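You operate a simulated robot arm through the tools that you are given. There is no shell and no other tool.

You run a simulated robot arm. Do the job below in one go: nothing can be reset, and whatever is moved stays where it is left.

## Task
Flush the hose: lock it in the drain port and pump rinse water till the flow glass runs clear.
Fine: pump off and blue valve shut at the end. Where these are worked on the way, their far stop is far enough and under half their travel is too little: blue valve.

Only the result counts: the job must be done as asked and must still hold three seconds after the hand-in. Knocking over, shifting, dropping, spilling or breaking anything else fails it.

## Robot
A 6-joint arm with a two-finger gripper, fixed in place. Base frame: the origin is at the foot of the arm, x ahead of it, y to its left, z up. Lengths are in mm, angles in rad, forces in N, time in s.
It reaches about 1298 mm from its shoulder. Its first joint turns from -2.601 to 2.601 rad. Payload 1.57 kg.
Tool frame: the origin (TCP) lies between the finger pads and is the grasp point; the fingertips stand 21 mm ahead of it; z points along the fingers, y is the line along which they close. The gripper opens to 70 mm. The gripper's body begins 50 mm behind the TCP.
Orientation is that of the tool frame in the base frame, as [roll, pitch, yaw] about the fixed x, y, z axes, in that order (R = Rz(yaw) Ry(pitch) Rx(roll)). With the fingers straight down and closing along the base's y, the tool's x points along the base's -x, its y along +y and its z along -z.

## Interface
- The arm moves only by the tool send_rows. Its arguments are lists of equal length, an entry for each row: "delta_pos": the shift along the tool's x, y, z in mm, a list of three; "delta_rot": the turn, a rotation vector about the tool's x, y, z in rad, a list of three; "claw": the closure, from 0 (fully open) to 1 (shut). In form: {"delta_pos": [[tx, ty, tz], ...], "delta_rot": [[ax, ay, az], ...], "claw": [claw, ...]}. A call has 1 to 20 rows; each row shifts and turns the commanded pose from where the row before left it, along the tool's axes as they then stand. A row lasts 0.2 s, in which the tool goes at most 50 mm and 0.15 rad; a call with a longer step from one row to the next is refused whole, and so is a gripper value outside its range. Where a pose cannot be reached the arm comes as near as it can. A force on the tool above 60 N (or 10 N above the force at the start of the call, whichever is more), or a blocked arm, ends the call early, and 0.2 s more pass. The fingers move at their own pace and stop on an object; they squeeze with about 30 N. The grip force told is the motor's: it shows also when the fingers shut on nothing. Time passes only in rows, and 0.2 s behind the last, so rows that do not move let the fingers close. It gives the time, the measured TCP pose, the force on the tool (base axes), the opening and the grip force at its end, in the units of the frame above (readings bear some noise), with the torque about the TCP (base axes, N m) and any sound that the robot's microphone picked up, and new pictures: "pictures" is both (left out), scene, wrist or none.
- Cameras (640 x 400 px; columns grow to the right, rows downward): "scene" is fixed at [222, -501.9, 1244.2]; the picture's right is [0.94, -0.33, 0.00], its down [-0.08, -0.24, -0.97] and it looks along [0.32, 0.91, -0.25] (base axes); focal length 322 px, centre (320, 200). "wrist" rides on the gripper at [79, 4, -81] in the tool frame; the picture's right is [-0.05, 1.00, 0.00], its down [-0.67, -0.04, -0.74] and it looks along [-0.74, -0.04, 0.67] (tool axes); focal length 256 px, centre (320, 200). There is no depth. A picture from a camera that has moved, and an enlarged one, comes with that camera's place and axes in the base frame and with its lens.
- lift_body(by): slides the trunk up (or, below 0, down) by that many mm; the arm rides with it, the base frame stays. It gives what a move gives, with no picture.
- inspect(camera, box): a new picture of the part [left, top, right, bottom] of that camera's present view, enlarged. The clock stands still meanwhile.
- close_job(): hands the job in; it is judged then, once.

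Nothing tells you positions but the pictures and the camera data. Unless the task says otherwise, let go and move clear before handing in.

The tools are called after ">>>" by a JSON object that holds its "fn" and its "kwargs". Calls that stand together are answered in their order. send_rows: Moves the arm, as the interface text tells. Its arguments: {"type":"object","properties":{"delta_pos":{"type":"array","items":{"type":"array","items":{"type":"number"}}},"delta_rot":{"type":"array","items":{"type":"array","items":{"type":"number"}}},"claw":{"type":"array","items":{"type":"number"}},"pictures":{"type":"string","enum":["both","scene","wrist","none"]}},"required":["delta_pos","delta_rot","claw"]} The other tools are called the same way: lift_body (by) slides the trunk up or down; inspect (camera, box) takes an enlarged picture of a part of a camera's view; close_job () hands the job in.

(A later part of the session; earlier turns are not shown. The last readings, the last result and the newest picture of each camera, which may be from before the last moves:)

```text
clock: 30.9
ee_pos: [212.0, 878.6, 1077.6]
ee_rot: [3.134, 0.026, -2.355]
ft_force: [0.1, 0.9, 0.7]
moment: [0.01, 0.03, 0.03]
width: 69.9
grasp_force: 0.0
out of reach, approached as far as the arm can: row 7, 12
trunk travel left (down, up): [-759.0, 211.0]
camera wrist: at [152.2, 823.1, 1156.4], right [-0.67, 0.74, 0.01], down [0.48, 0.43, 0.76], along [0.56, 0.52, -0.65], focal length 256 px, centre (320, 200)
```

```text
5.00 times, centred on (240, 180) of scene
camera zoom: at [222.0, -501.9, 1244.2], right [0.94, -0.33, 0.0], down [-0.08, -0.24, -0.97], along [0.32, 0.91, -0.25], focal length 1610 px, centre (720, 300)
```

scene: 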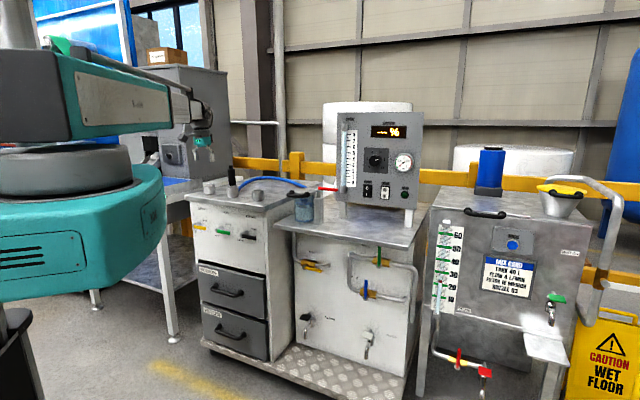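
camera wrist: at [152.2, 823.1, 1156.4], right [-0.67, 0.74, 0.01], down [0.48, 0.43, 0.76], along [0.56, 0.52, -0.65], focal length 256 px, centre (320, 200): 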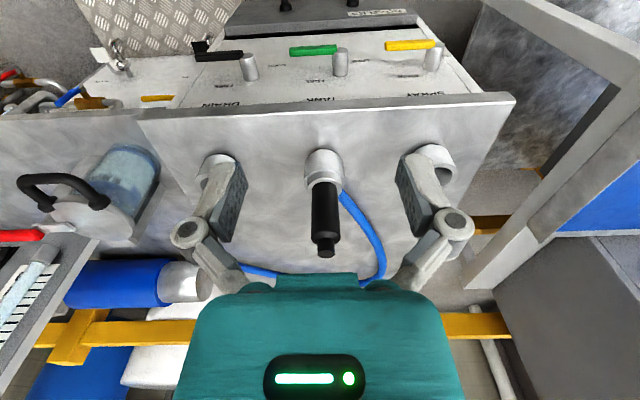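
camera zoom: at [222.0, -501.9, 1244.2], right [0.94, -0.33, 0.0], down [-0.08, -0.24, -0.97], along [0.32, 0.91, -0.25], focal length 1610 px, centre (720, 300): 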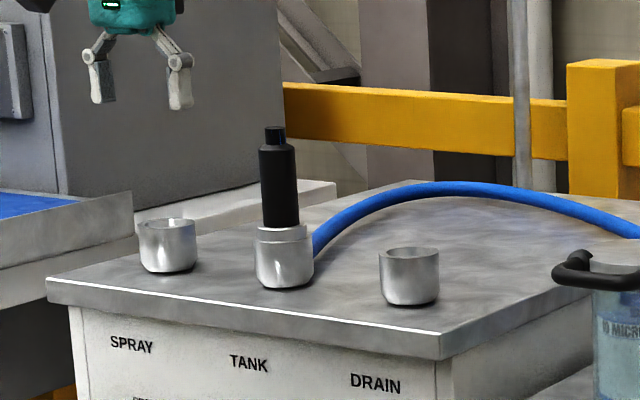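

The plug is centred between the fingers laterally. I'll straighten the small tilt, move 150 mm forward over the plug, and check.

>>> {"fn": "send_rows", "kwargs": {"delta_pos": [[-37, 0, 0], [-38, 0, 0], [-38, 0, 0], [-37, 0, 0], [0, 0, 0]], "delta_rot": [[0, 0.026, 0], [0, 0, 0], [0, 0, 0], [0, 0, 0], [0, 0, 0]], "claw": [0, 0, 0, 0, 0]}}

>>> {"fn": "inspect", "kwargs": {"camera": "wrist", "box": [220, 80, 460, 280]}}

>>> {"fn": "inspect", "kwargs": {"camera": "scene", "box": [180, 140, 300, 220]}}

```text
clock: 32.1
ee_pos: [317.4, 983.7, 1078.4]
ee_rot: [3.135, 0.003, -2.355]
ft_force: [0.7, -0.1, -0.9]
moment: [0.02, -0.01, -0.02]
width: 70.1
grasp_force: 0.1
out of reach, approached as far as the arm can: row 1
trunk travel left (down, up): [-759.0, 211.0]
camera wrist: at [258.3, 929.9, 1158.6], right [-0.67, 0.74, 0.01], down [0.5, 0.44, 0.75], along [0.55, 0.5, -0.67], focal length 256 px, centre (320, 200)
```

scene: 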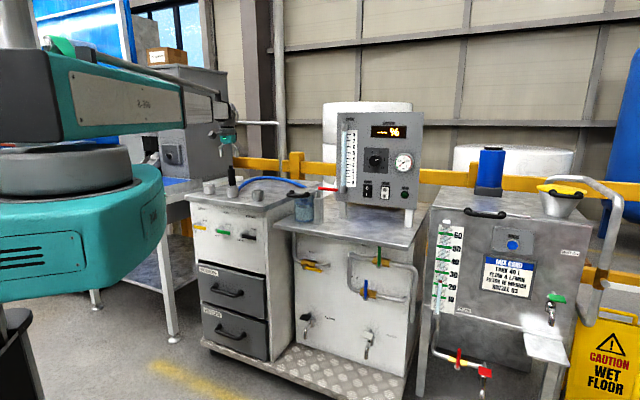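
wrist: 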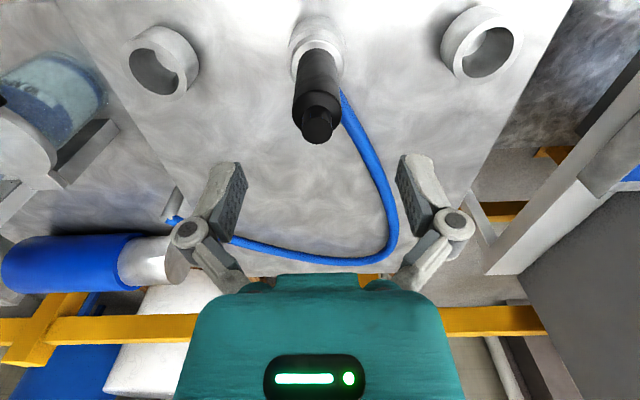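

```text
2.00 times, centred on (340, 180) of wrist
camera zoom: at [258.3, 929.9, 1158.6], right [-0.67, 0.74, 0.01], down [0.5, 0.44, 0.75], along [0.55, 0.5, -0.67], focal length 512 px, centre (280, 240)
```

zoom: 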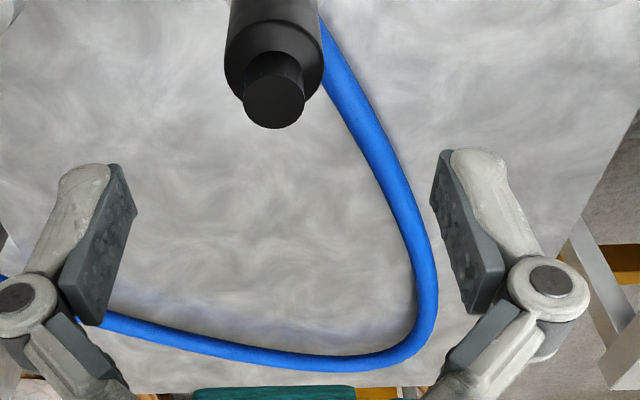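

```text
5.00 times, centred on (240, 180) of scene
camera zoom: at [222.0, -501.9, 1244.2], right [0.94, -0.33, 0.0], down [-0.08, -0.24, -0.97], along [0.32, 0.91, -0.25], focal length 1610 px, centre (720, 300)
```

zoom: 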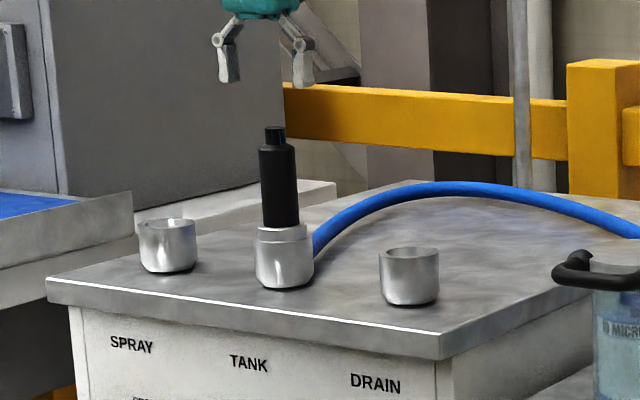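

The fingers straddle the plug with a few mm depth offset. I'll nudge 3 mm forward and lower the trunk so the pads surround the black body.

>>> {"fn": "send_rows", "kwargs": {"delta_pos": [[-3, -1, 0], [0, 0, 0]], "delta_rot": [[0, 0, 0], [0, 0, 0]], "claw": [0, 0], "pictures": "none"}}

>>> {"fn": "lift_body", "kwargs": {"by": -60}}

>>> {"fn": "inspect", "kwargs": {"camera": "wrist", "box": [180, 60, 460, 280]}}

>>> {"fn": "inspect", "kwargs": {"camera": "scene", "box": [180, 140, 300, 220]}}

```text
clock: 32.7
ee_pos: [320.1, 986.2, 1078.1]
ee_rot: [3.134, 0.002, -2.354]
ft_force: [0.5, 0.2, -0.3]
moment: [-0.01, 0.0, 0.01]
width: 70.0
grasp_force: 0.0
trunk travel left (down, up): [-759.0, 211.0]
```

```text
clock: 33.7
ee_pos: [321.0, 986.5, 1018.6]
ee_rot: [3.135, 0.004, -2.355]
ft_force: [-0.4, 0.0, 0.3]
moment: [-0.04, 0.02, 0.0]
width: 70.1
grasp_force: 0.0
trunk travel left (down, up): [-699.0, 271.0]
```

```text
1.82 times, centred on (320, 170) of wrist
camera zoom: at [261.8, 931.7, 1098.7], right [-0.67, 0.74, 0.01], down [0.5, 0.44, 0.75], along [0.55, 0.5, -0.66], focal length 465 px, centre (320, 254)
```

zoom: 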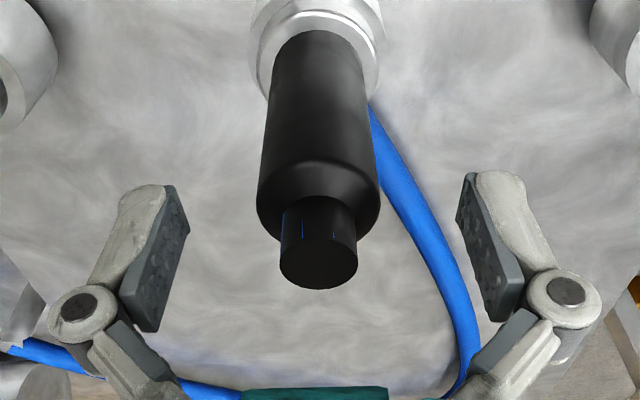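

```text
5.00 times, centred on (240, 180) of scene
camera zoom: at [222.0, -501.9, 1244.2], right [0.94, -0.33, 0.0], down [-0.08, -0.24, -0.97], along [0.32, 0.91, -0.25], focal length 1610 px, centre (720, 300)
```

zoom: 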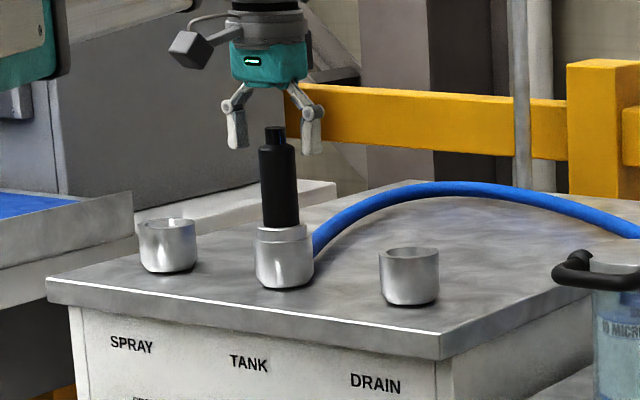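

Well aligned. I'll lower 27 mm more and close the gripper on the black body.

>>> {"fn": "lift_body", "kwargs": {"by": -27}}

>>> {"fn": "send_rows", "kwargs": {"delta_pos": [[0, 0, 0], [0, 0, 0], [0, 0, 0], [0, 0, 0], [0, 0, 0]], "delta_rot": [[0, 0, 0], [0, 0, 0], [0, 0, 0], [0, 0, 0], [0, 0, 0]], "claw": [0.3, 0.6, 1, 1, 1]}}

>>> {"fn": "inspect", "kwargs": {"camera": "wrist", "box": [180, 60, 460, 280]}}

>>> {"fn": "inspect", "kwargs": {"camera": "scene", "box": [180, 140, 300, 220]}}

```text
clock: 34.5
ee_pos: [320.6, 986.8, 990.6]
ee_rot: [3.136, 0.003, -2.355]
ft_force: [-0.7, 0.4, -0.8]
moment: [0.02, 0.04, 0.04]
width: 70.1
grasp_force: 0.1
trunk travel left (down, up): [-672.0, 298.0]
```

```text
clock: 35.7
ee_pos: [321.0, 985.6, 990.8]
ee_rot: [3.135, 0.003, -2.355]
ft_force: [0.9, 0.6, 1.1]
moment: [-0.06, -0.07, 0.01]
width: 31.3
grasp_force: 29.9
trunk travel left (down, up): [-672.0, 298.0]
camera wrist: at [261.9, 931.7, 1071.7], right [-0.67, 0.74, 0.01], down [0.5, 0.44, 0.75], along [0.55, 0.5, -0.66], focal length 256 px, centre (320, 200)
```

scene: 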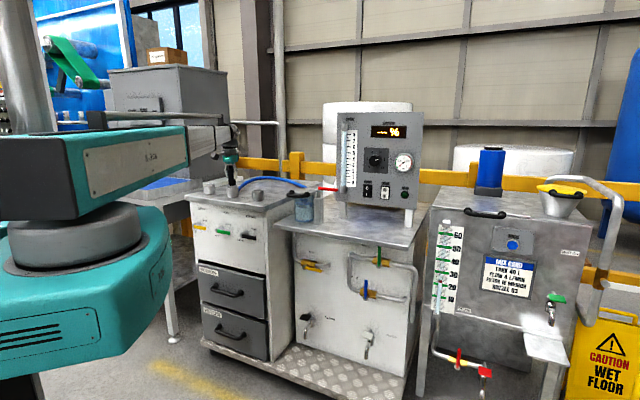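
wrist: 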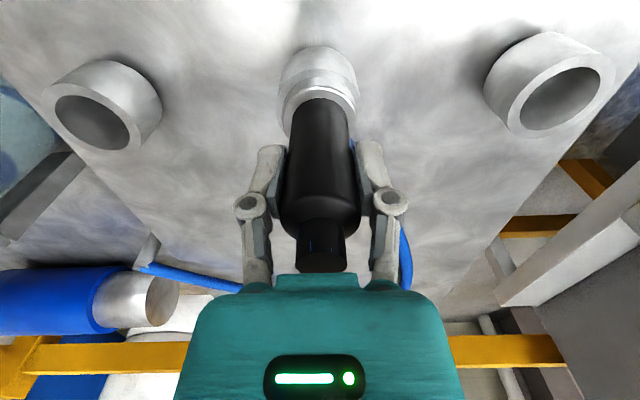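

```text
1.82 times, centred on (320, 170) of wrist
camera zoom: at [261.9, 931.7, 1071.7], right [-0.67, 0.74, 0.01], down [0.5, 0.44, 0.75], along [0.55, 0.5, -0.66], focal length 465 px, centre (320, 254)
```

zoom: 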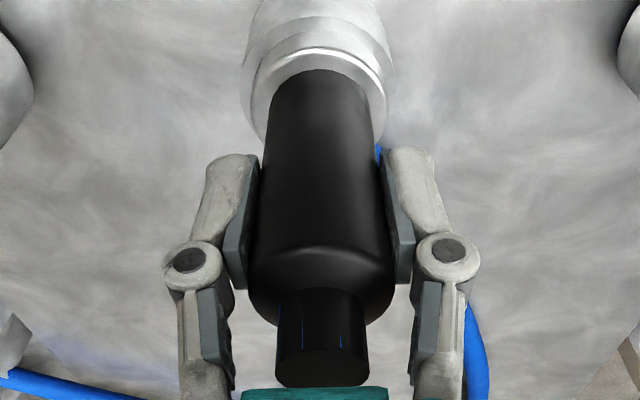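

```text
5.00 times, centred on (240, 180) of scene
camera zoom: at [222.0, -501.9, 1244.2], right [0.94, -0.33, 0.0], down [-0.08, -0.24, -0.97], along [0.32, 0.91, -0.25], focal length 1610 px, centre (720, 300)
```

zoom: 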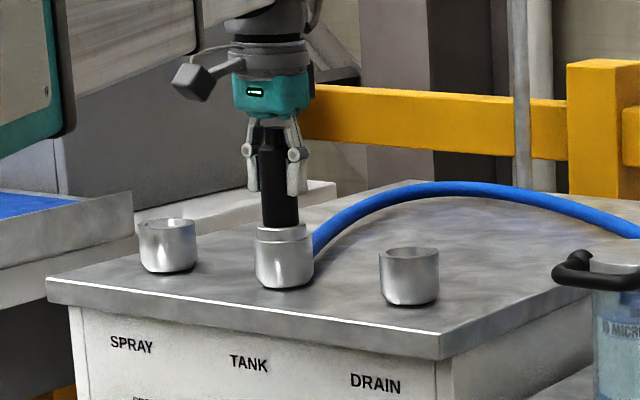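

The plug is gripped (width 31.3). I'll lift slowly and check that it comes out.

>>> {"fn": "lift_body", "kwargs": {"by": 15}}

>>> {"fn": "inspect", "kwargs": {"camera": "scene", "box": [180, 140, 300, 220]}}

```text
clock: 36.3
ee_pos: [320.4, 986.2, 1005.1]
ee_rot: [3.138, 0.004, -2.355]
ft_force: [-0.9, -0.6, -1.9]
moment: [0.02, 0.0, -0.03]
width: 31.3
grasp_force: 29.9
trunk travel left (down, up): [-687.0, 283.0]
```

```text
5.00 times, centred on (240, 180) of scene
camera zoom: at [222.0, -501.9, 1244.2], right [0.94, -0.33, 0.0], down [-0.08, -0.24, -0.97], along [0.32, 0.91, -0.25], focal length 1610 px, centre (720, 300)
```

zoom: 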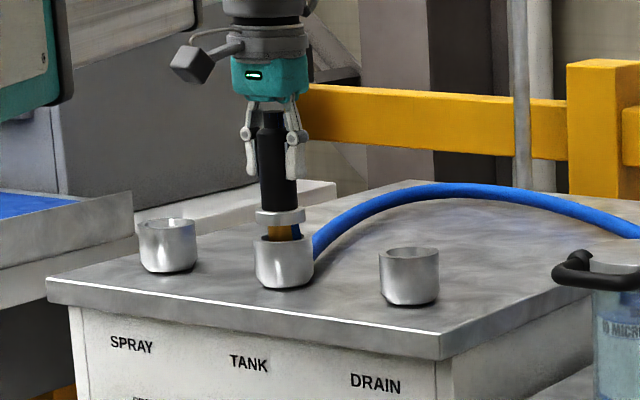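

It's sliding out freely. I'll keep lifting until the spigot is clear of the rim.

>>> {"fn": "lift_body", "kwargs": {"by": 60}}

>>> {"fn": "send_rows", "kwargs": {"delta_pos": [[0, 0, 0]], "delta_rot": [[0, 0, 0]], "claw": [1]}}

>>> {"fn": "inspect", "kwargs": {"camera": "scene", "box": [180, 120, 330, 220]}}

>>> {"fn": "inspect", "kwargs": {"camera": "wrist", "box": [80, 0, 560, 300]}}

```text
clock: 37.3
ee_pos: [320.7, 986.9, 1066.3]
ee_rot: [3.138, 0.003, -2.354]
ft_force: [0.1, 0.0, -1.6]
moment: [-0.03, -0.01, -0.02]
width: 31.2
grasp_force: 29.9
trunk travel left (down, up): [-747.0, 223.0]
```

```text
clock: 37.7
ee_pos: [320.4, 985.7, 1065.7]
ee_rot: [3.138, 0.004, -2.355]
ft_force: [-0.4, -0.4, -2.0]
moment: [-0.03, 0.01, -0.02]
width: 30.8
grasp_force: 30.0
trunk travel left (down, up): [-747.0, 223.0]
camera wrist: at [262.0, 932.0, 1146.4], right [-0.67, 0.74, 0.01], down [0.5, 0.44, 0.75], along [0.55, 0.5, -0.67], focal length 256 px, centre (320, 200)
```

scene: 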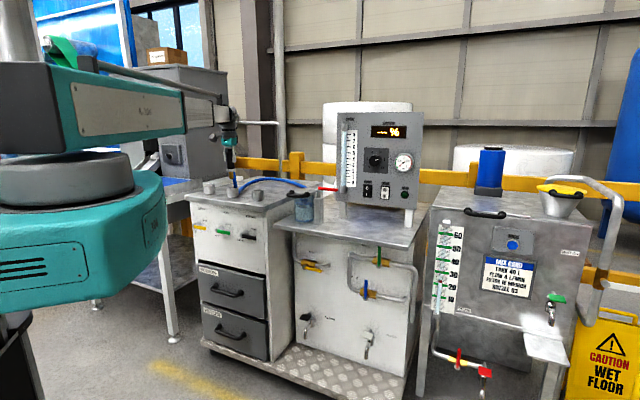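
wrist: 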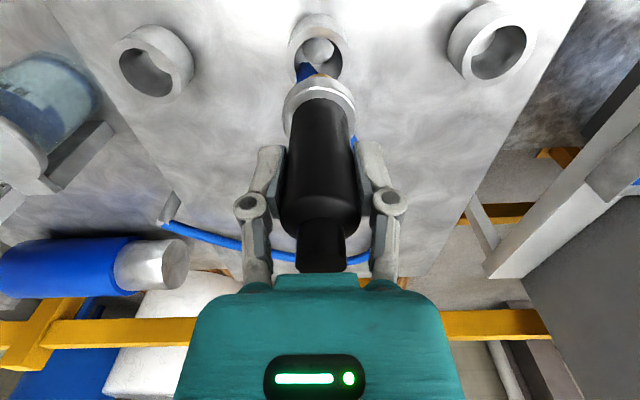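

```text
4.00 times, centred on (255, 170) of scene
camera zoom: at [222.0, -501.9, 1244.2], right [0.94, -0.33, 0.0], down [-0.08, -0.24, -0.97], along [0.32, 0.91, -0.25], focal length 1288 px, centre (580, 320)
```

zoom: 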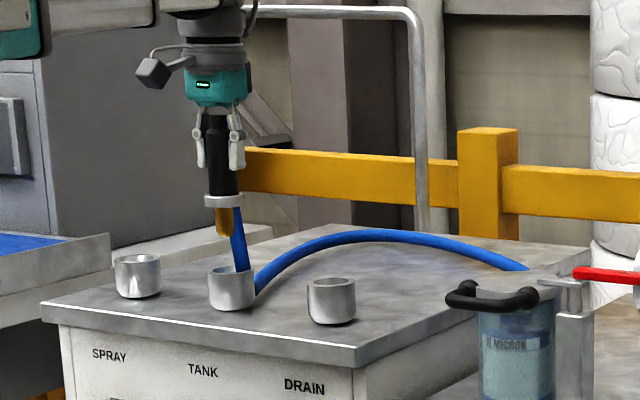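

```text
1.33 times, centred on (320, 150) of wrist
camera zoom: at [262.0, 932.0, 1146.4], right [-0.67, 0.74, 0.01], down [0.5, 0.44, 0.75], along [0.55, 0.5, -0.67], focal length 341 px, centre (320, 267)
```

zoom: 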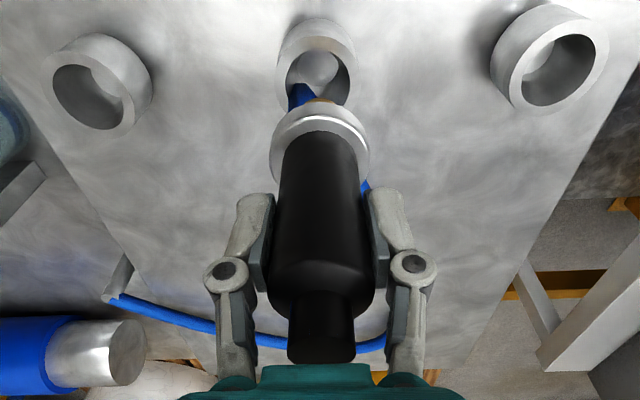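

The plug is out with its brass spigot clear of the rim and the hose following. I'll move it 137 mm to the right over the DRAIN socket.

>>> {"fn": "send_rows", "kwargs": {"delta_pos": [[0, -27, 0], [0, -28, 0], [0, -27, 0], [0, -28, 0], [0, -27, 0], [0, 0, 0]], "delta_rot": [[0, 0, 0], [0, 0, 0], [0, 0, 0], [0, 0, 0], [0, 0, 0], [0, 0, 0]], "claw": [1, 1, 1, 1, 1, 1]}}

>>> {"fn": "inspect", "kwargs": {"camera": "scene", "box": [200, 120, 330, 220]}}

>>> {"fn": "inspect", "kwargs": {"camera": "wrist", "box": [160, 0, 480, 200]}}

```text
clock: 39.1
ee_pos: [416.9, 888.7, 1065.3]
ee_rot: [3.136, 0.004, -2.354]
ft_force: [-0.3, -1.1, -1.0]
moment: [0.0, -0.04, 0.03]
width: 31.2
grasp_force: 30.3
trunk travel left (down, up): [-747.0, 223.0]
camera wrist: at [358.7, 834.7, 1146.5], right [-0.67, 0.74, 0.01], down [0.5, 0.44, 0.75], along [0.55, 0.5, -0.67], focal length 256 px, centre (320, 200)
```

scene: 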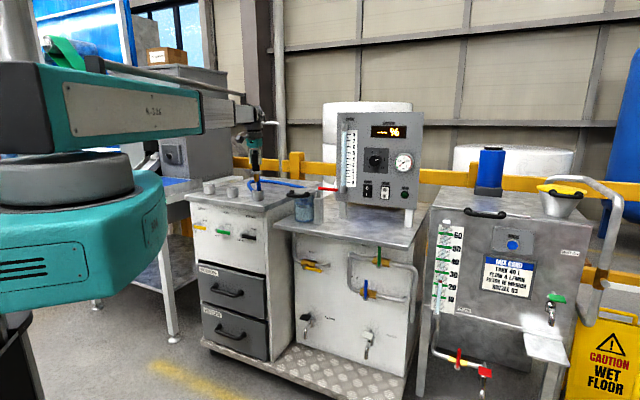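
wrist: 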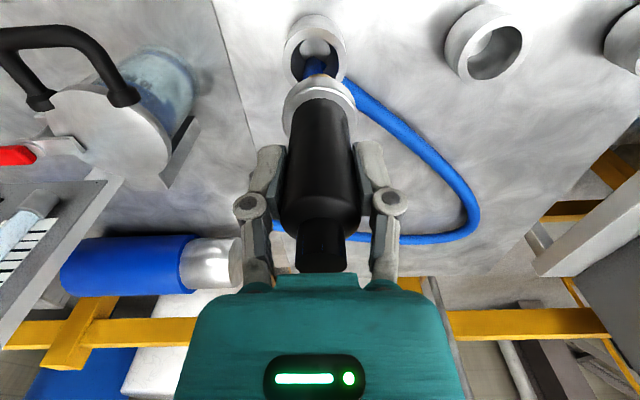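

```text
4.00 times, centred on (265, 170) of scene
camera zoom: at [222.0, -501.9, 1244.2], right [0.94, -0.33, 0.0], down [-0.08, -0.24, -0.97], along [0.32, 0.91, -0.25], focal length 1288 px, centre (540, 320)
```

zoom: 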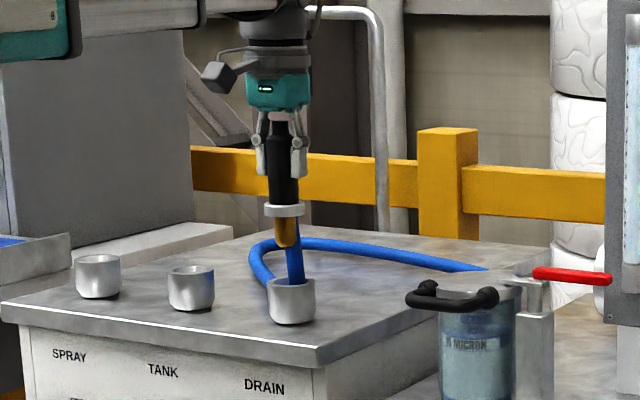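

```text
2.00 times, centred on (320, 100) of wrist
camera zoom: at [358.7, 834.7, 1146.5], right [-0.67, 0.74, 0.01], down [0.5, 0.44, 0.75], along [0.55, 0.5, -0.67], focal length 512 px, centre (320, 400)
```

zoom: 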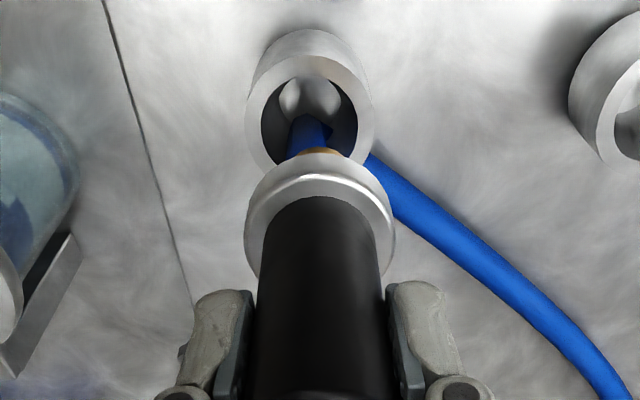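

The socket mouth appears about 3.5 mm further right than the plug axis. I'll correct and then lower step by step, watching the force.

>>> {"fn": "send_rows", "kwargs": {"delta_pos": [[0, -3.5, 0], [0, 0, 0]], "delta_rot": [[0, 0, 0], [0, 0, 0]], "claw": [1, 1], "pictures": "none"}}

>>> {"fn": "inspect", "kwargs": {"camera": "wrist", "box": [160, 0, 480, 200]}}

>>> {"fn": "lift_body", "kwargs": {"by": -35}}

>>> {"fn": "inspect", "kwargs": {"camera": "scene", "box": [200, 140, 310, 220]}}

>>> {"fn": "inspect", "kwargs": {"camera": "wrist", "box": [160, 0, 480, 200]}}

```text
clock: 39.7
ee_pos: [420.6, 886.0, 1065.0]
ee_rot: [3.134, 0.003, -2.354]
ft_force: [-0.1, 0.0, -1.4]
moment: [0.0, 0.01, 0.04]
width: 30.9
grasp_force: 29.6
trunk travel left (down, up): [-747.0, 223.0]
```

```text
2.00 times, centred on (320, 100) of wrist
camera zoom: at [360.9, 832.4, 1146.5], right [-0.67, 0.74, 0.01], down [0.5, 0.44, 0.75], along [0.55, 0.5, -0.67], focal length 512 px, centre (320, 400)
```

zoom: 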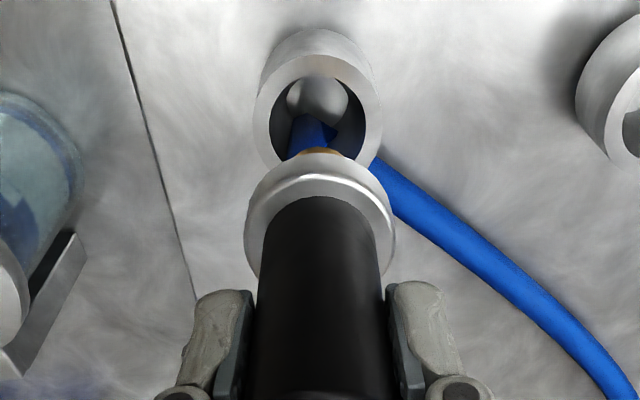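

```text
clock: 40.5
ee_pos: [419.8, 885.6, 1031.1]
ee_rot: [3.134, 0.005, -2.355]
ft_force: [0.0, 0.3, -1.9]
moment: [0.03, 0.0, 0.03]
width: 31.2
grasp_force: 29.6
trunk travel left (down, up): [-712.0, 258.0]
```

```text
5.00 times, centred on (255, 180) of scene
camera zoom: at [222.0, -501.9, 1244.2], right [0.94, -0.33, 0.0], down [-0.08, -0.24, -0.97], along [0.32, 0.91, -0.25], focal length 1610 px, centre (645, 300)
```

zoom: 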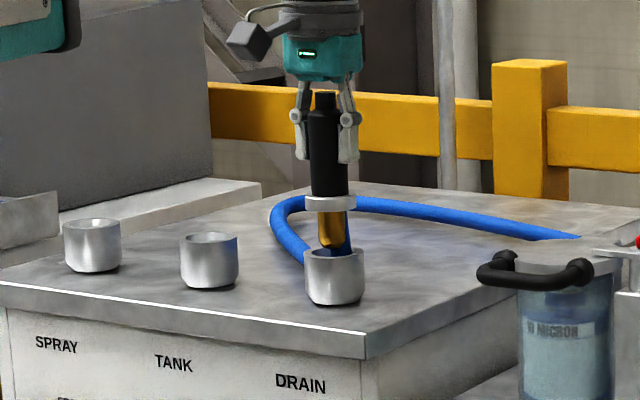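

```text
2.00 times, centred on (320, 100) of wrist
camera zoom: at [360.9, 832.3, 1111.6], right [-0.67, 0.74, 0.01], down [0.5, 0.44, 0.75], along [0.55, 0.5, -0.67], focal length 512 px, centre (320, 400)
```

zoom: 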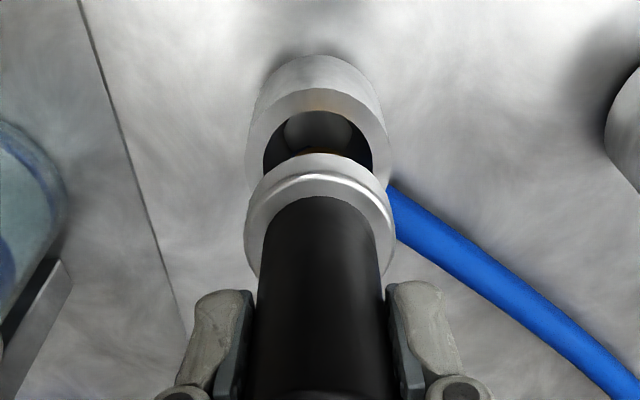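

The spigot sits centred over the socket mouth. I'll lower on in steps to the seated height (TCP z≈991).

>>> {"fn": "lift_body", "kwargs": {"by": -15}}

>>> {"fn": "lift_body", "kwargs": {"by": -15}}

>>> {"fn": "lift_body", "kwargs": {"by": -9}}

>>> {"fn": "inspect", "kwargs": {"camera": "scene", "box": [200, 140, 310, 220]}}

>>> {"fn": "inspect", "kwargs": {"camera": "wrist", "box": [160, 0, 480, 200]}}

```text
clock: 41.1
ee_pos: [420.3, 887.0, 1016.0]
ee_rot: [3.134, 0.004, -2.355]
ft_force: [0.7, -0.7, -2.9]
moment: [0.0, 0.03, 0.0]
width: 31.0
grasp_force: 30.1
trunk travel left (down, up): [-697.0, 273.0]
```

```text
clock: 41.7
ee_pos: [419.1, 885.6, 1000.7]
ee_rot: [3.135, 0.003, -2.354]
ft_force: [0.1, -0.8, -2.5]
moment: [-0.01, 0.02, -0.01]
width: 31.6
grasp_force: 29.6
trunk travel left (down, up): [-682.0, 288.0]
```

```text
clock: 42.3
ee_pos: [420.0, 886.8, 992.1]
ee_rot: [3.134, 0.005, -2.354]
ft_force: [-0.3, 0.2, -1.7]
moment: [0.01, 0.03, 0.0]
width: 31.0
grasp_force: 30.1
trunk travel left (down, up): [-673.0, 297.0]
```

```text
5.00 times, centred on (255, 180) of scene
camera zoom: at [222.0, -501.9, 1244.2], right [0.94, -0.33, 0.0], down [-0.08, -0.24, -0.97], along [0.32, 0.91, -0.25], focal length 1610 px, centre (645, 300)
```

zoom: 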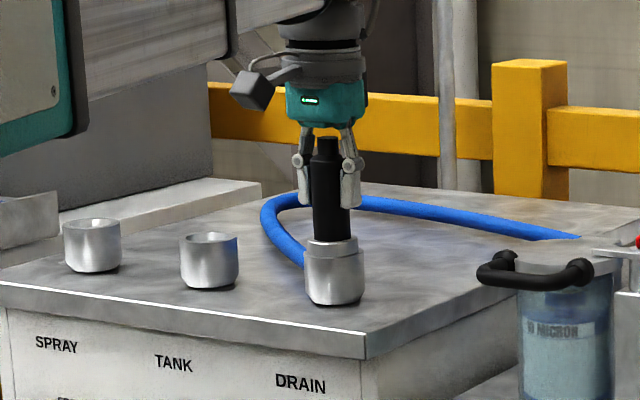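

```text
2.00 times, centred on (320, 100) of wrist
camera zoom: at [360.9, 832.4, 1072.4], right [-0.67, 0.74, 0.01], down [0.5, 0.44, 0.75], along [0.55, 0.5, -0.67], focal length 512 px, centre (320, 400)
```

zoom: 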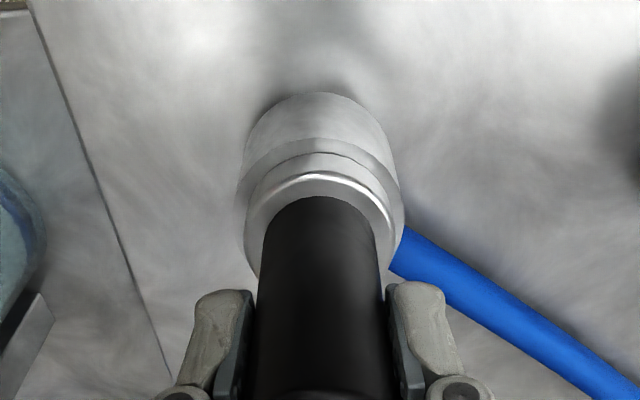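

Nearly seated; I'll press down a couple more mm to feel the seat.

>>> {"fn": "lift_body", "kwargs": {"by": -2}}

>>> {"fn": "lift_body", "kwargs": {"by": -2}}

>>> {"fn": "inspect", "kwargs": {"camera": "scene", "box": [200, 140, 310, 220]}}

```text
clock: 42.8
ee_pos: [418.7, 886.7, 990.7]
ee_rot: [3.134, 0.006, -2.354]
ft_force: [2.8, 5.7, 14.0]
moment: [0.07, -0.08, 0.02]
width: 31.2
grasp_force: 29.7
trunk travel left (down, up): [-671.0, 299.0]
```

```text
clock: 43.4
ee_pos: [419.8, 885.2, 988.9]
ee_rot: [3.134, 0.005, -2.355]
ft_force: [3.4, 7.3, 22.7]
moment: [0.21, -0.08, 0.01]
width: 31.3
grasp_force: 29.6
trunk travel left (down, up): [-669.0, 301.0]
```

```text
5.00 times, centred on (255, 180) of scene
camera zoom: at [222.0, -501.9, 1244.2], right [0.94, -0.33, 0.0], down [-0.08, -0.24, -0.97], along [0.32, 0.91, -0.25], focal length 1610 px, centre (645, 300)
```

zoom: 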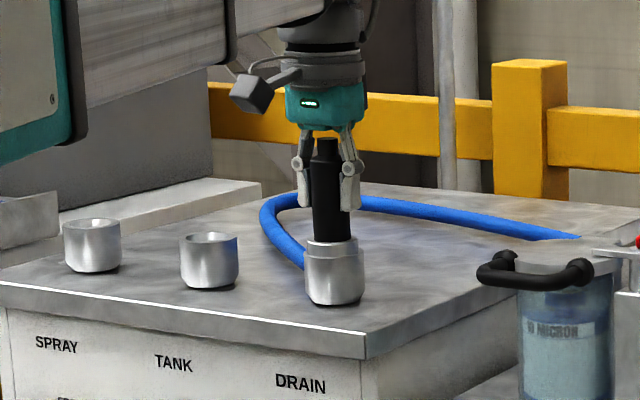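

The plug is seated (firm contact at the same height as in TANK). I'll release, raise clear, and verify that it stays.

>>> {"fn": "send_rows", "kwargs": {"delta_pos": [[0, 0, 0], [0, 0, 0], [0, 0, 0], [0, 0, 0]], "delta_rot": [[0, 0, 0], [0, 0, 0], [0, 0, 0], [0, 0, 0]], "claw": [0.3, 0, 0, 0], "pictures": "none"}}

>>> {"fn": "lift_body", "kwargs": {"by": 100}}

>>> {"fn": "inspect", "kwargs": {"camera": "scene", "box": [200, 120, 330, 220]}}

>>> {"fn": "inspect", "kwargs": {"camera": "wrist", "box": [80, 0, 560, 300]}}

```text
clock: 44.4
ee_pos: [420.1, 886.4, 987.3]
ee_rot: [3.134, 0.003, -2.355]
ft_force: [0.1, 0.2, 0.1]
moment: [0.0, 0.0, -0.01]
width: 69.8
grasp_force: 0.0
trunk travel left (down, up): [-669.0, 301.0]
```

```text
clock: 45.7
ee_pos: [419.7, 887.3, 1088.0]
ee_rot: [3.134, 0.005, -2.353]
ft_force: [0.6, -0.1, 0.4]
moment: [0.03, 0.0, -0.01]
width: 70.2
grasp_force: 0.0
trunk travel left (down, up): [-769.0, 201.0]
```

```text
4.00 times, centred on (265, 170) of scene
camera zoom: at [222.0, -501.9, 1244.2], right [0.94, -0.33, 0.0], down [-0.08, -0.24, -0.97], along [0.32, 0.91, -0.25], focal length 1288 px, centre (540, 320)
```

zoom: 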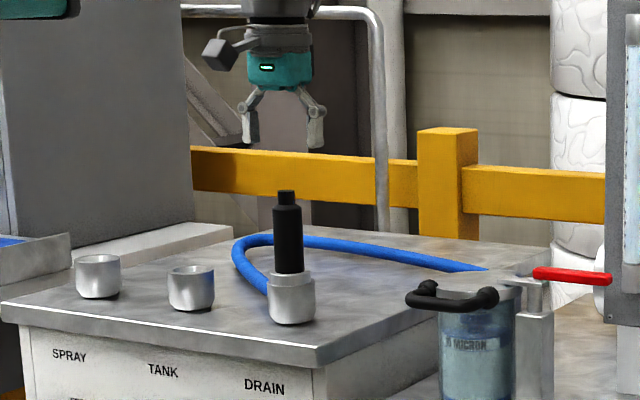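

```text
1.33 times, centred on (320, 150) of wrist
camera zoom: at [360.9, 832.5, 1168.5], right [-0.67, 0.74, 0.01], down [0.5, 0.44, 0.75], along [0.55, 0.5, -0.67], focal length 341 px, centre (320, 267)
```

zoom: 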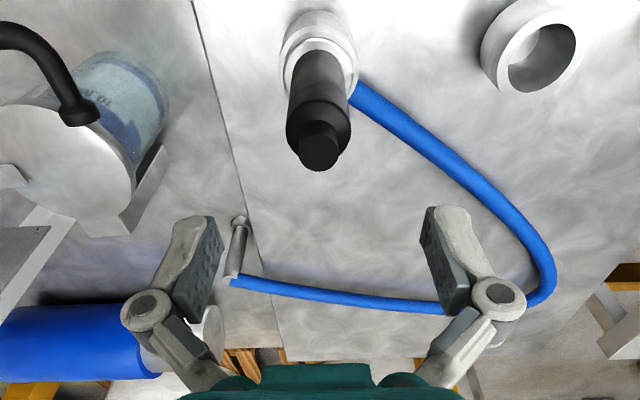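

The plug stays in the DRAIN socket with the hose trailing behind. Next I'll retreat, tilt horizontal with fingers shut, and position above the black lever.

>>> {"fn": "send_rows", "kwargs": {"delta_pos": [[45, 0, 0], [45, 0, 0], [45, 0, 0], [45, 0, 0], [45, 0, 0], [0, 0, -1.9], [-1.6, 0, -5.5], [-3.9, 0, -8.6], [-6.9, 0, -10.9], [-10.5, 0, -12.2], [-14.3, 0, -12.5], [-18.1, 0, -11.9], [-21.4, -8, -10.1], [-24.2, -8, -7.4], [-26.2, -8, -4.1], [-27, 0, -0.4], [0, 0, 0]], "delta_rot": [[0, 0, 0], [0, 0, 0], [0, 0, 0], [0, 0, 0], [0, 0, 0], [0, -0.1425, 0], [0, -0.1425, 0], [0, -0.1425, 0], [0, -0.1425, 0], [0, -0.1425, 0], [0, -0.1425, 0], [0, -0.1425, 0], [0, -0.1425, 0], [0, -0.1425, 0], [0, -0.1425, 0], [0, -0.1425, 0], [0, 0, 0]], "claw": [0, 0, 0, 0, 0, 1, 1, 1, 1, 1, 1, 1, 1, 1, 1, 1, 1], "pictures": "scene"}}

```text
clock: 49.3
ee_pos: [297.7, 726.3, 1273.9]
ee_rot: [1.678, 1.564, 2.465]
ft_force: [0.1, -0.9, 0.5]
moment: [-0.01, 0.02, 0.03]
width: 0.0
grasp_force: 28.5
out of reach, approached as far as the arm can: row 15
trunk travel left (down, up): [-769.0, 201.0]
```

scene: 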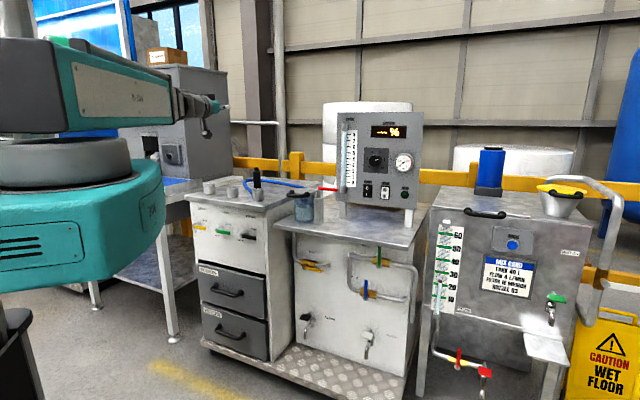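

Now at q≈724 in front of the box, tool horizontal. Lower the trunk to lever height.

>>> {"fn": "lift_body", "kwargs": {"by": -400}}

>>> {"fn": "lift_body", "kwargs": {"by": -147}}

>>> {"fn": "send_rows", "kwargs": {"delta_pos": [[-15, 2, 0], [-15, 2, 0], [-15, 0, 0], [0, 0, 0]], "delta_rot": [[0, -0.08, 0], [0, -0.08, 0], [0, -0.08, 0], [0, 0, 0]], "claw": [1, 1, 1, 1]}}

>>> {"fn": "inspect", "kwargs": {"camera": "scene", "box": [190, 180, 310, 270]}}

```text
clock: 53.1
ee_pos: [295.6, 725.4, 873.4]
ee_rot: [1.875, 1.564, 2.662]
ft_force: [0.0, -0.3, -0.1]
moment: [0.0, 0.0, 0.0]
width: 0.0
grasp_force: 28.9
trunk travel left (down, up): [-369.0, 601.0]
```

```text
clock: 54.8
ee_pos: [296.6, 726.4, 726.7]
ee_rot: [1.878, 1.564, 2.664]
ft_force: [0.3, 0.5, -0.4]
moment: [-0.02, 0.01, 0.02]
width: 0.0
grasp_force: 28.7
trunk travel left (down, up): [-222.0, 748.0]
```

```text
clock: 55.8
ee_pos: [292.0, 725.2, 771.6]
ee_rot: [0.027, 1.332, 0.812]
ft_force: [0.7, 0.7, 0.0]
moment: [-0.01, -0.02, -0.04]
width: 0.2
grasp_force: 28.7
trunk travel left (down, up): [-222.0, 748.0]
camera wrist: at [245.7, 686.6, 674.6], right [-0.72, 0.7, 0.06], down [-0.59, -0.65, 0.47], along [0.37, 0.3, 0.88], focal length 256 px, centre (320, 200)
```

scene: 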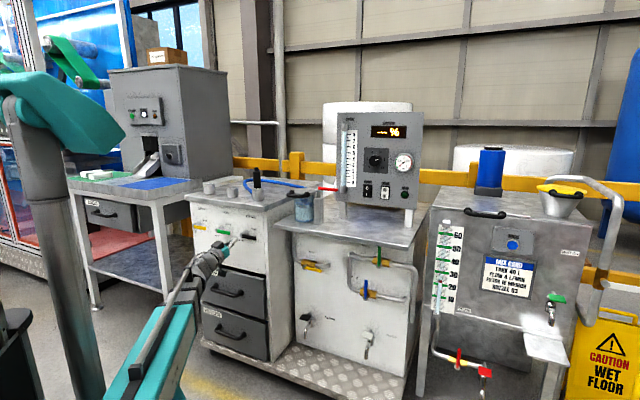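
wrist: 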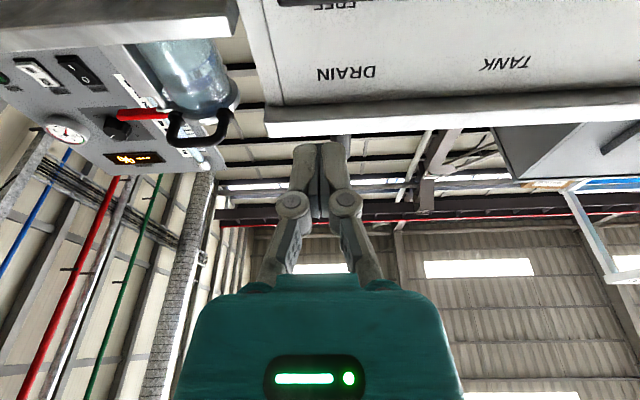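

```text
4.44 times, centred on (250, 225) of scene
camera zoom: at [222.0, -501.9, 1244.2], right [0.94, -0.33, 0.0], down [-0.08, -0.24, -0.97], along [0.32, 0.91, -0.25], focal length 1432 px, centre (631, 89)
```

zoom: 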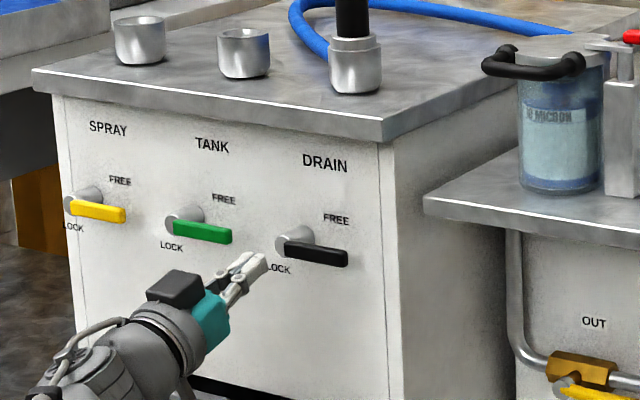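

The finger is lined up above the black lever's line. Advance over it.

>>> {"fn": "send_rows", "kwargs": {"delta_pos": [[6.6, 0, 27.2], [6.6, 0, 27.2], [6.6, 0, 27.2], [6.6, 0, 27.2], [0, 0, 0]], "delta_rot": [[0, 0, 0], [0, 0, 0], [0, 0, 0], [0, 0, 0], [0, 0, 0]], "claw": [1, 1, 1, 1, 1]}}

>>> {"fn": "inspect", "kwargs": {"camera": "scene", "box": [190, 180, 310, 270]}}

>>> {"fn": "inspect", "kwargs": {"camera": "wrist", "box": [180, 60, 440, 240]}}

```text
clock: 57.0
ee_pos: [372.0, 806.9, 770.6]
ee_rot: [0.026, 1.332, 0.814]
ft_force: [-0.3, 0.3, -0.7]
moment: [-0.01, 0.02, -0.02]
width: 0.1
grasp_force: 28.8
trunk travel left (down, up): [-222.0, 748.0]
camera wrist: at [325.7, 766.6, 674.7], right [-0.72, 0.7, 0.06], down [-0.59, -0.65, 0.47], along [0.36, 0.3, 0.88], focal length 256 px, centre (320, 200)
```

scene: 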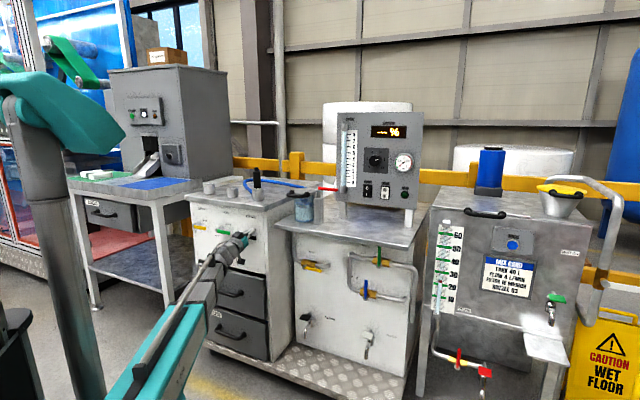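
wrist: 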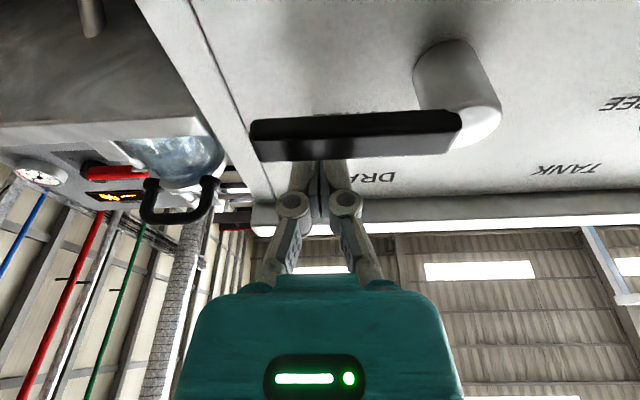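

```text
4.44 times, centred on (250, 225) of scene
camera zoom: at [222.0, -501.9, 1244.2], right [0.94, -0.33, 0.0], down [-0.08, -0.24, -0.97], along [0.32, 0.91, -0.25], focal length 1432 px, centre (631, 89)
```

zoom: 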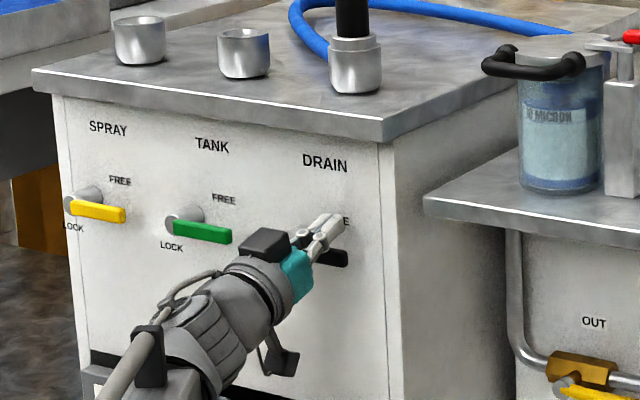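

```text
2.22 times, centred on (310, 150) of wrist
camera zoom: at [325.7, 766.6, 674.7], right [-0.72, 0.7, 0.06], down [-0.59, -0.65, 0.47], along [0.36, 0.3, 0.88], focal length 569 px, centre (342, 311)
```

zoom: 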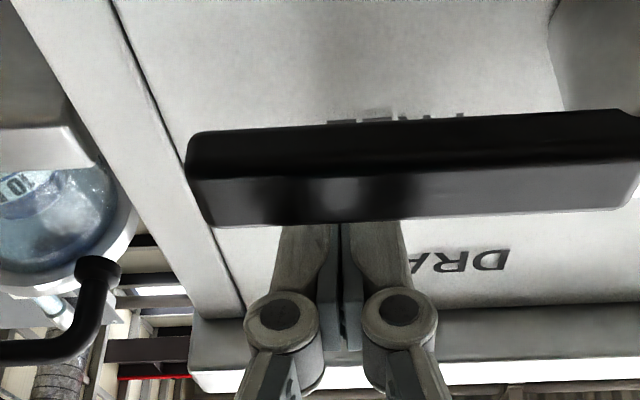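

The finger sits over the black lever. Sweep it down and left through the quarter turn to LOCK.

>>> {"fn": "send_rows", "kwargs": {"delta_pos": [[10.2, -1, -2.2], [13.3, -1.5, -2], [13, 0, -1], [9, 2.2, 0], [8, 3.5, 0.2], [7, 5.5, 0.5], [7, 6, 0.7], [5, 7, 0.7], [5, 8.5, 0.8], [2, 4.5, 0.4], [0, 0, 0]], "delta_rot": [[0, 0.064, 0], [0, 0.071, 0], [0, 0.068, 0], [0, 0.046, 0], [0, 0.042, 0], [0, 0.037, 0], [0, 0.036, 0], [0, 0.026, 0], [0, 0.027, 0], [0, 0.01, 0], [0, 0, 0]], "claw": [1, 1, 1, 1, 1, 1, 1, 1, 1, 1, 1]}}

>>> {"fn": "inspect", "kwargs": {"camera": "scene", "box": [190, 180, 310, 270]}}

>>> {"fn": "inspect", "kwargs": {"camera": "wrist", "box": [180, 60, 440, 240]}}

```text
clock: 59.4
ee_pos: [349.6, 829.3, 692.8]
ee_rot: [3.107, 1.379, -2.391]
ft_force: [14.6, -13.0, 5.4]
moment: [0.02, 0.1, 0.05]
width: 0.0
grasp_force: 28.0
trunk travel left (down, up): [-222.0, 748.0]
camera wrist: at [278.9, 765.8, 629.7], right [-0.7, 0.71, 0.06], down [-0.4, -0.46, 0.8], along [0.59, 0.53, 0.6], focal length 256 px, centre (320, 200)
```

scene: 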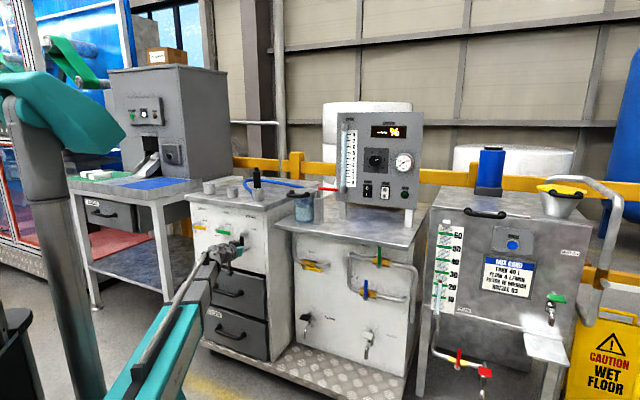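
wrist: 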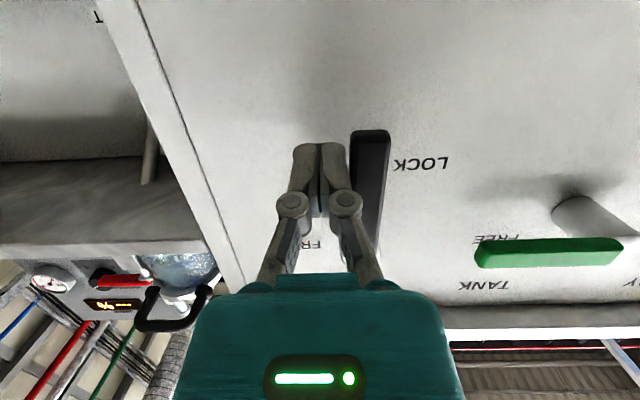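

```text
4.44 times, centred on (250, 225) of scene
camera zoom: at [222.0, -501.9, 1244.2], right [0.94, -0.33, 0.0], down [-0.08, -0.24, -0.97], along [0.32, 0.91, -0.25], focal length 1432 px, centre (631, 89)
```

zoom: 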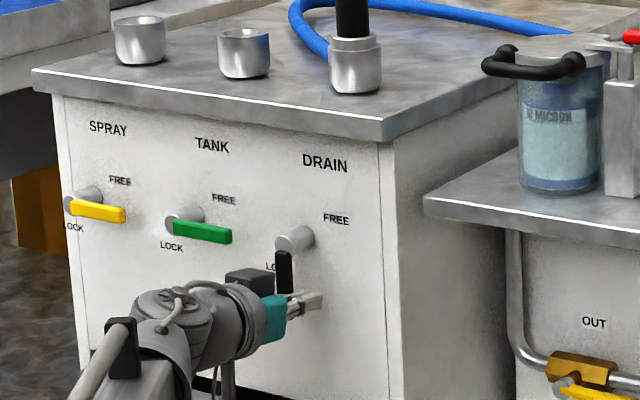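

```text
2.22 times, centred on (310, 150) of wrist
camera zoom: at [278.9, 765.8, 629.7], right [-0.7, 0.71, 0.06], down [-0.4, -0.46, 0.8], along [0.59, 0.53, 0.6], focal length 569 px, centre (342, 311)
```

zoom: 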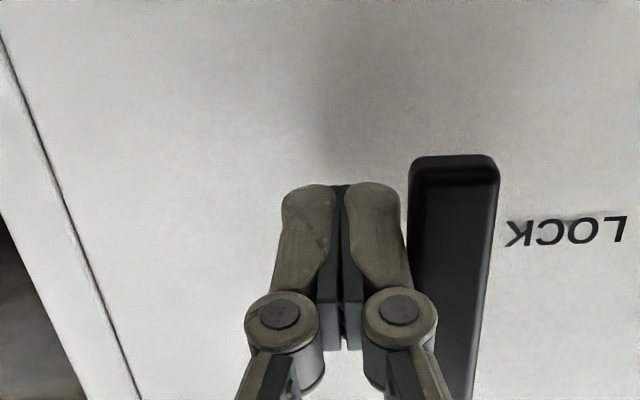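

The black lever is down at LOCK against its stop (≈19 N side force). I'll back off, then travel right at low height toward the blue RINSE valve, which I place at hub ≈(806,576,497), handle upright to z≈583.

>>> {"fn": "send_rows", "kwargs": {"delta_pos": [[0, -5, 0], [0, -5, 0], [6, 0, -35], [0, 0, -40], [0, 0, -40], [0, 0, -30]], "delta_rot": [[0, 0, 0], [0, 0, 0], [0, 0, 0], [0, -0.06, 0], [0, -0.06, 0], [0, -0.06, 0]], "claw": [1, 1, 1, 1, 1, 1], "pictures": "none"}}

>>> {"fn": "inspect", "kwargs": {"camera": "scene", "box": [190, 180, 310, 270]}}

```text
clock: 60.8
ee_pos: [251.5, 723.0, 725.8]
ee_rot: [2.557, 1.559, -2.941]
ft_force: [-0.3, 0.3, -0.5]
moment: [0.05, 0.01, 0.03]
width: 0.0
grasp_force: 28.6
out of reach, approached as far as the arm can: row 5, 6
trunk travel left (down, up): [-222.0, 748.0]
```

```text
4.44 times, centred on (250, 225) of scene
camera zoom: at [222.0, -501.9, 1244.2], right [0.94, -0.33, 0.0], down [-0.08, -0.24, -0.97], along [0.32, 0.91, -0.25], focal length 1432 px, centre (631, 89)
```

zoom: 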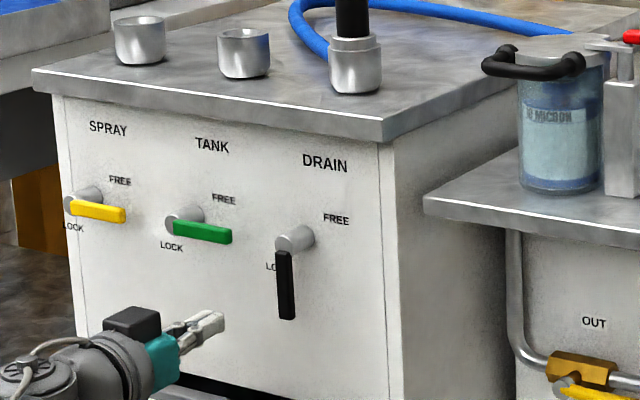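

DRAIN lever clearly at LOCK. Now slide right in front of the blue valve and look.

>>> {"fn": "send_rows", "kwargs": {"delta_pos": [[0, -46, 0], [0, -46, 0], [0, -46, 0], [0, -46, 0], [0, -46, 0], [0, -46, 0], [0, -46, 0], [0, -46, 0], [0, -46, 0], [0, -46, 0], [0, 0, 0]], "delta_rot": [[0, 0, 0], [0, 0, 0], [0, 0, 0], [0, 0, 0], [0, 0, 0], [0, 0, 0], [0, 0, 0], [0, 0, 0], [0, 0, 0], [0, 0, 0], [0, 0, 0]], "claw": [1, 1, 1, 1, 1, 1, 1, 1, 1, 1, 1]}}

```text
clock: 63.2
ee_pos: [556.9, 445.3, 713.0]
ee_rot: [-1.886, 1.324, -1.136]
ft_force: [-0.5, 0.8, 0.6]
moment: [0.0, 0.02, -0.06]
width: 0.1
grasp_force: 28.4
out of reach, approached as far as the arm can: row 6, 7, 8, 9, 10
trunk travel left (down, up): [-222.0, 748.0]
camera wrist: at [502.4, 375.7, 641.0], right [-0.67, 0.72, -0.18], down [-0.59, -0.38, 0.71], along [0.44, 0.58, 0.68], focal length 256 px, centre (320, 200)
```

scene: 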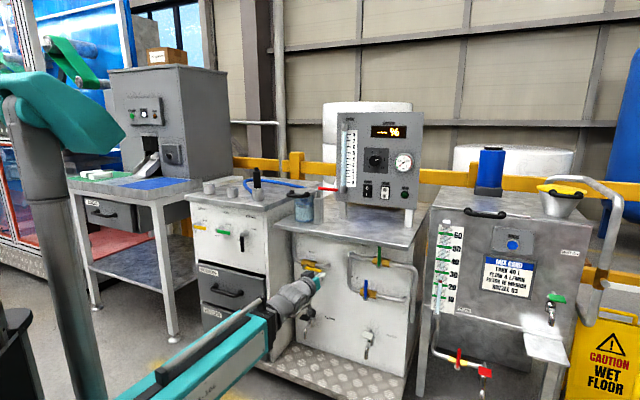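
wrist: 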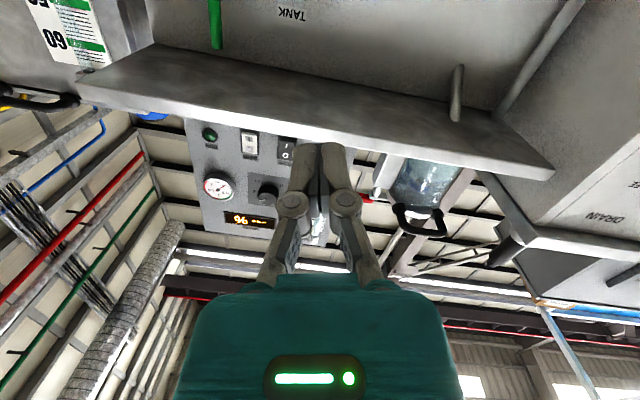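

The wrist came too near the base there and the tool rolled about 0.23 rad. I'll move forward away from the base while correcting the orientation.

>>> {"fn": "send_rows", "kwargs": {"delta_pos": [[0, 0, 35], [0, 0, 35], [0, -20, 0], [0, -20, 0], [0, 0, 0]], "delta_rot": [[0, 0, 0], [0, 0, 0], [-0.0175, -0.04, 0.1155], [-0.0175, -0.04, 0.1155], [0, 0, 0]], "claw": [1, 1, 1, 1, 1], "pictures": "wrist"}}

```text
clock: 64.4
ee_pos: [630.6, 477.4, 740.6]
ee_rot: [1.269, 1.324, 2.089]
ft_force: [0.0, 1.2, -0.2]
moment: [0.01, -0.01, -0.04]
width: 0.0
grasp_force: 29.0
out of reach, approached as far as the arm can: row 1, 3, 4
trunk travel left (down, up): [-222.0, 748.0]
camera wrist: at [561.0, 437.5, 658.6], right [-0.71, 0.64, 0.29], down [-0.4, -0.7, 0.58], along [0.58, 0.3, 0.76], focal length 256 px, centre (320, 200)
```

wrist: 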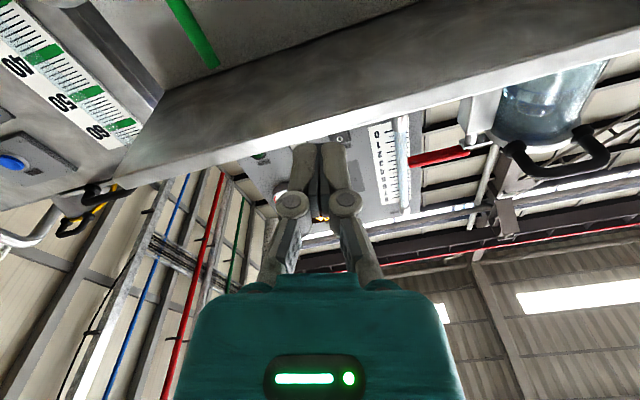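

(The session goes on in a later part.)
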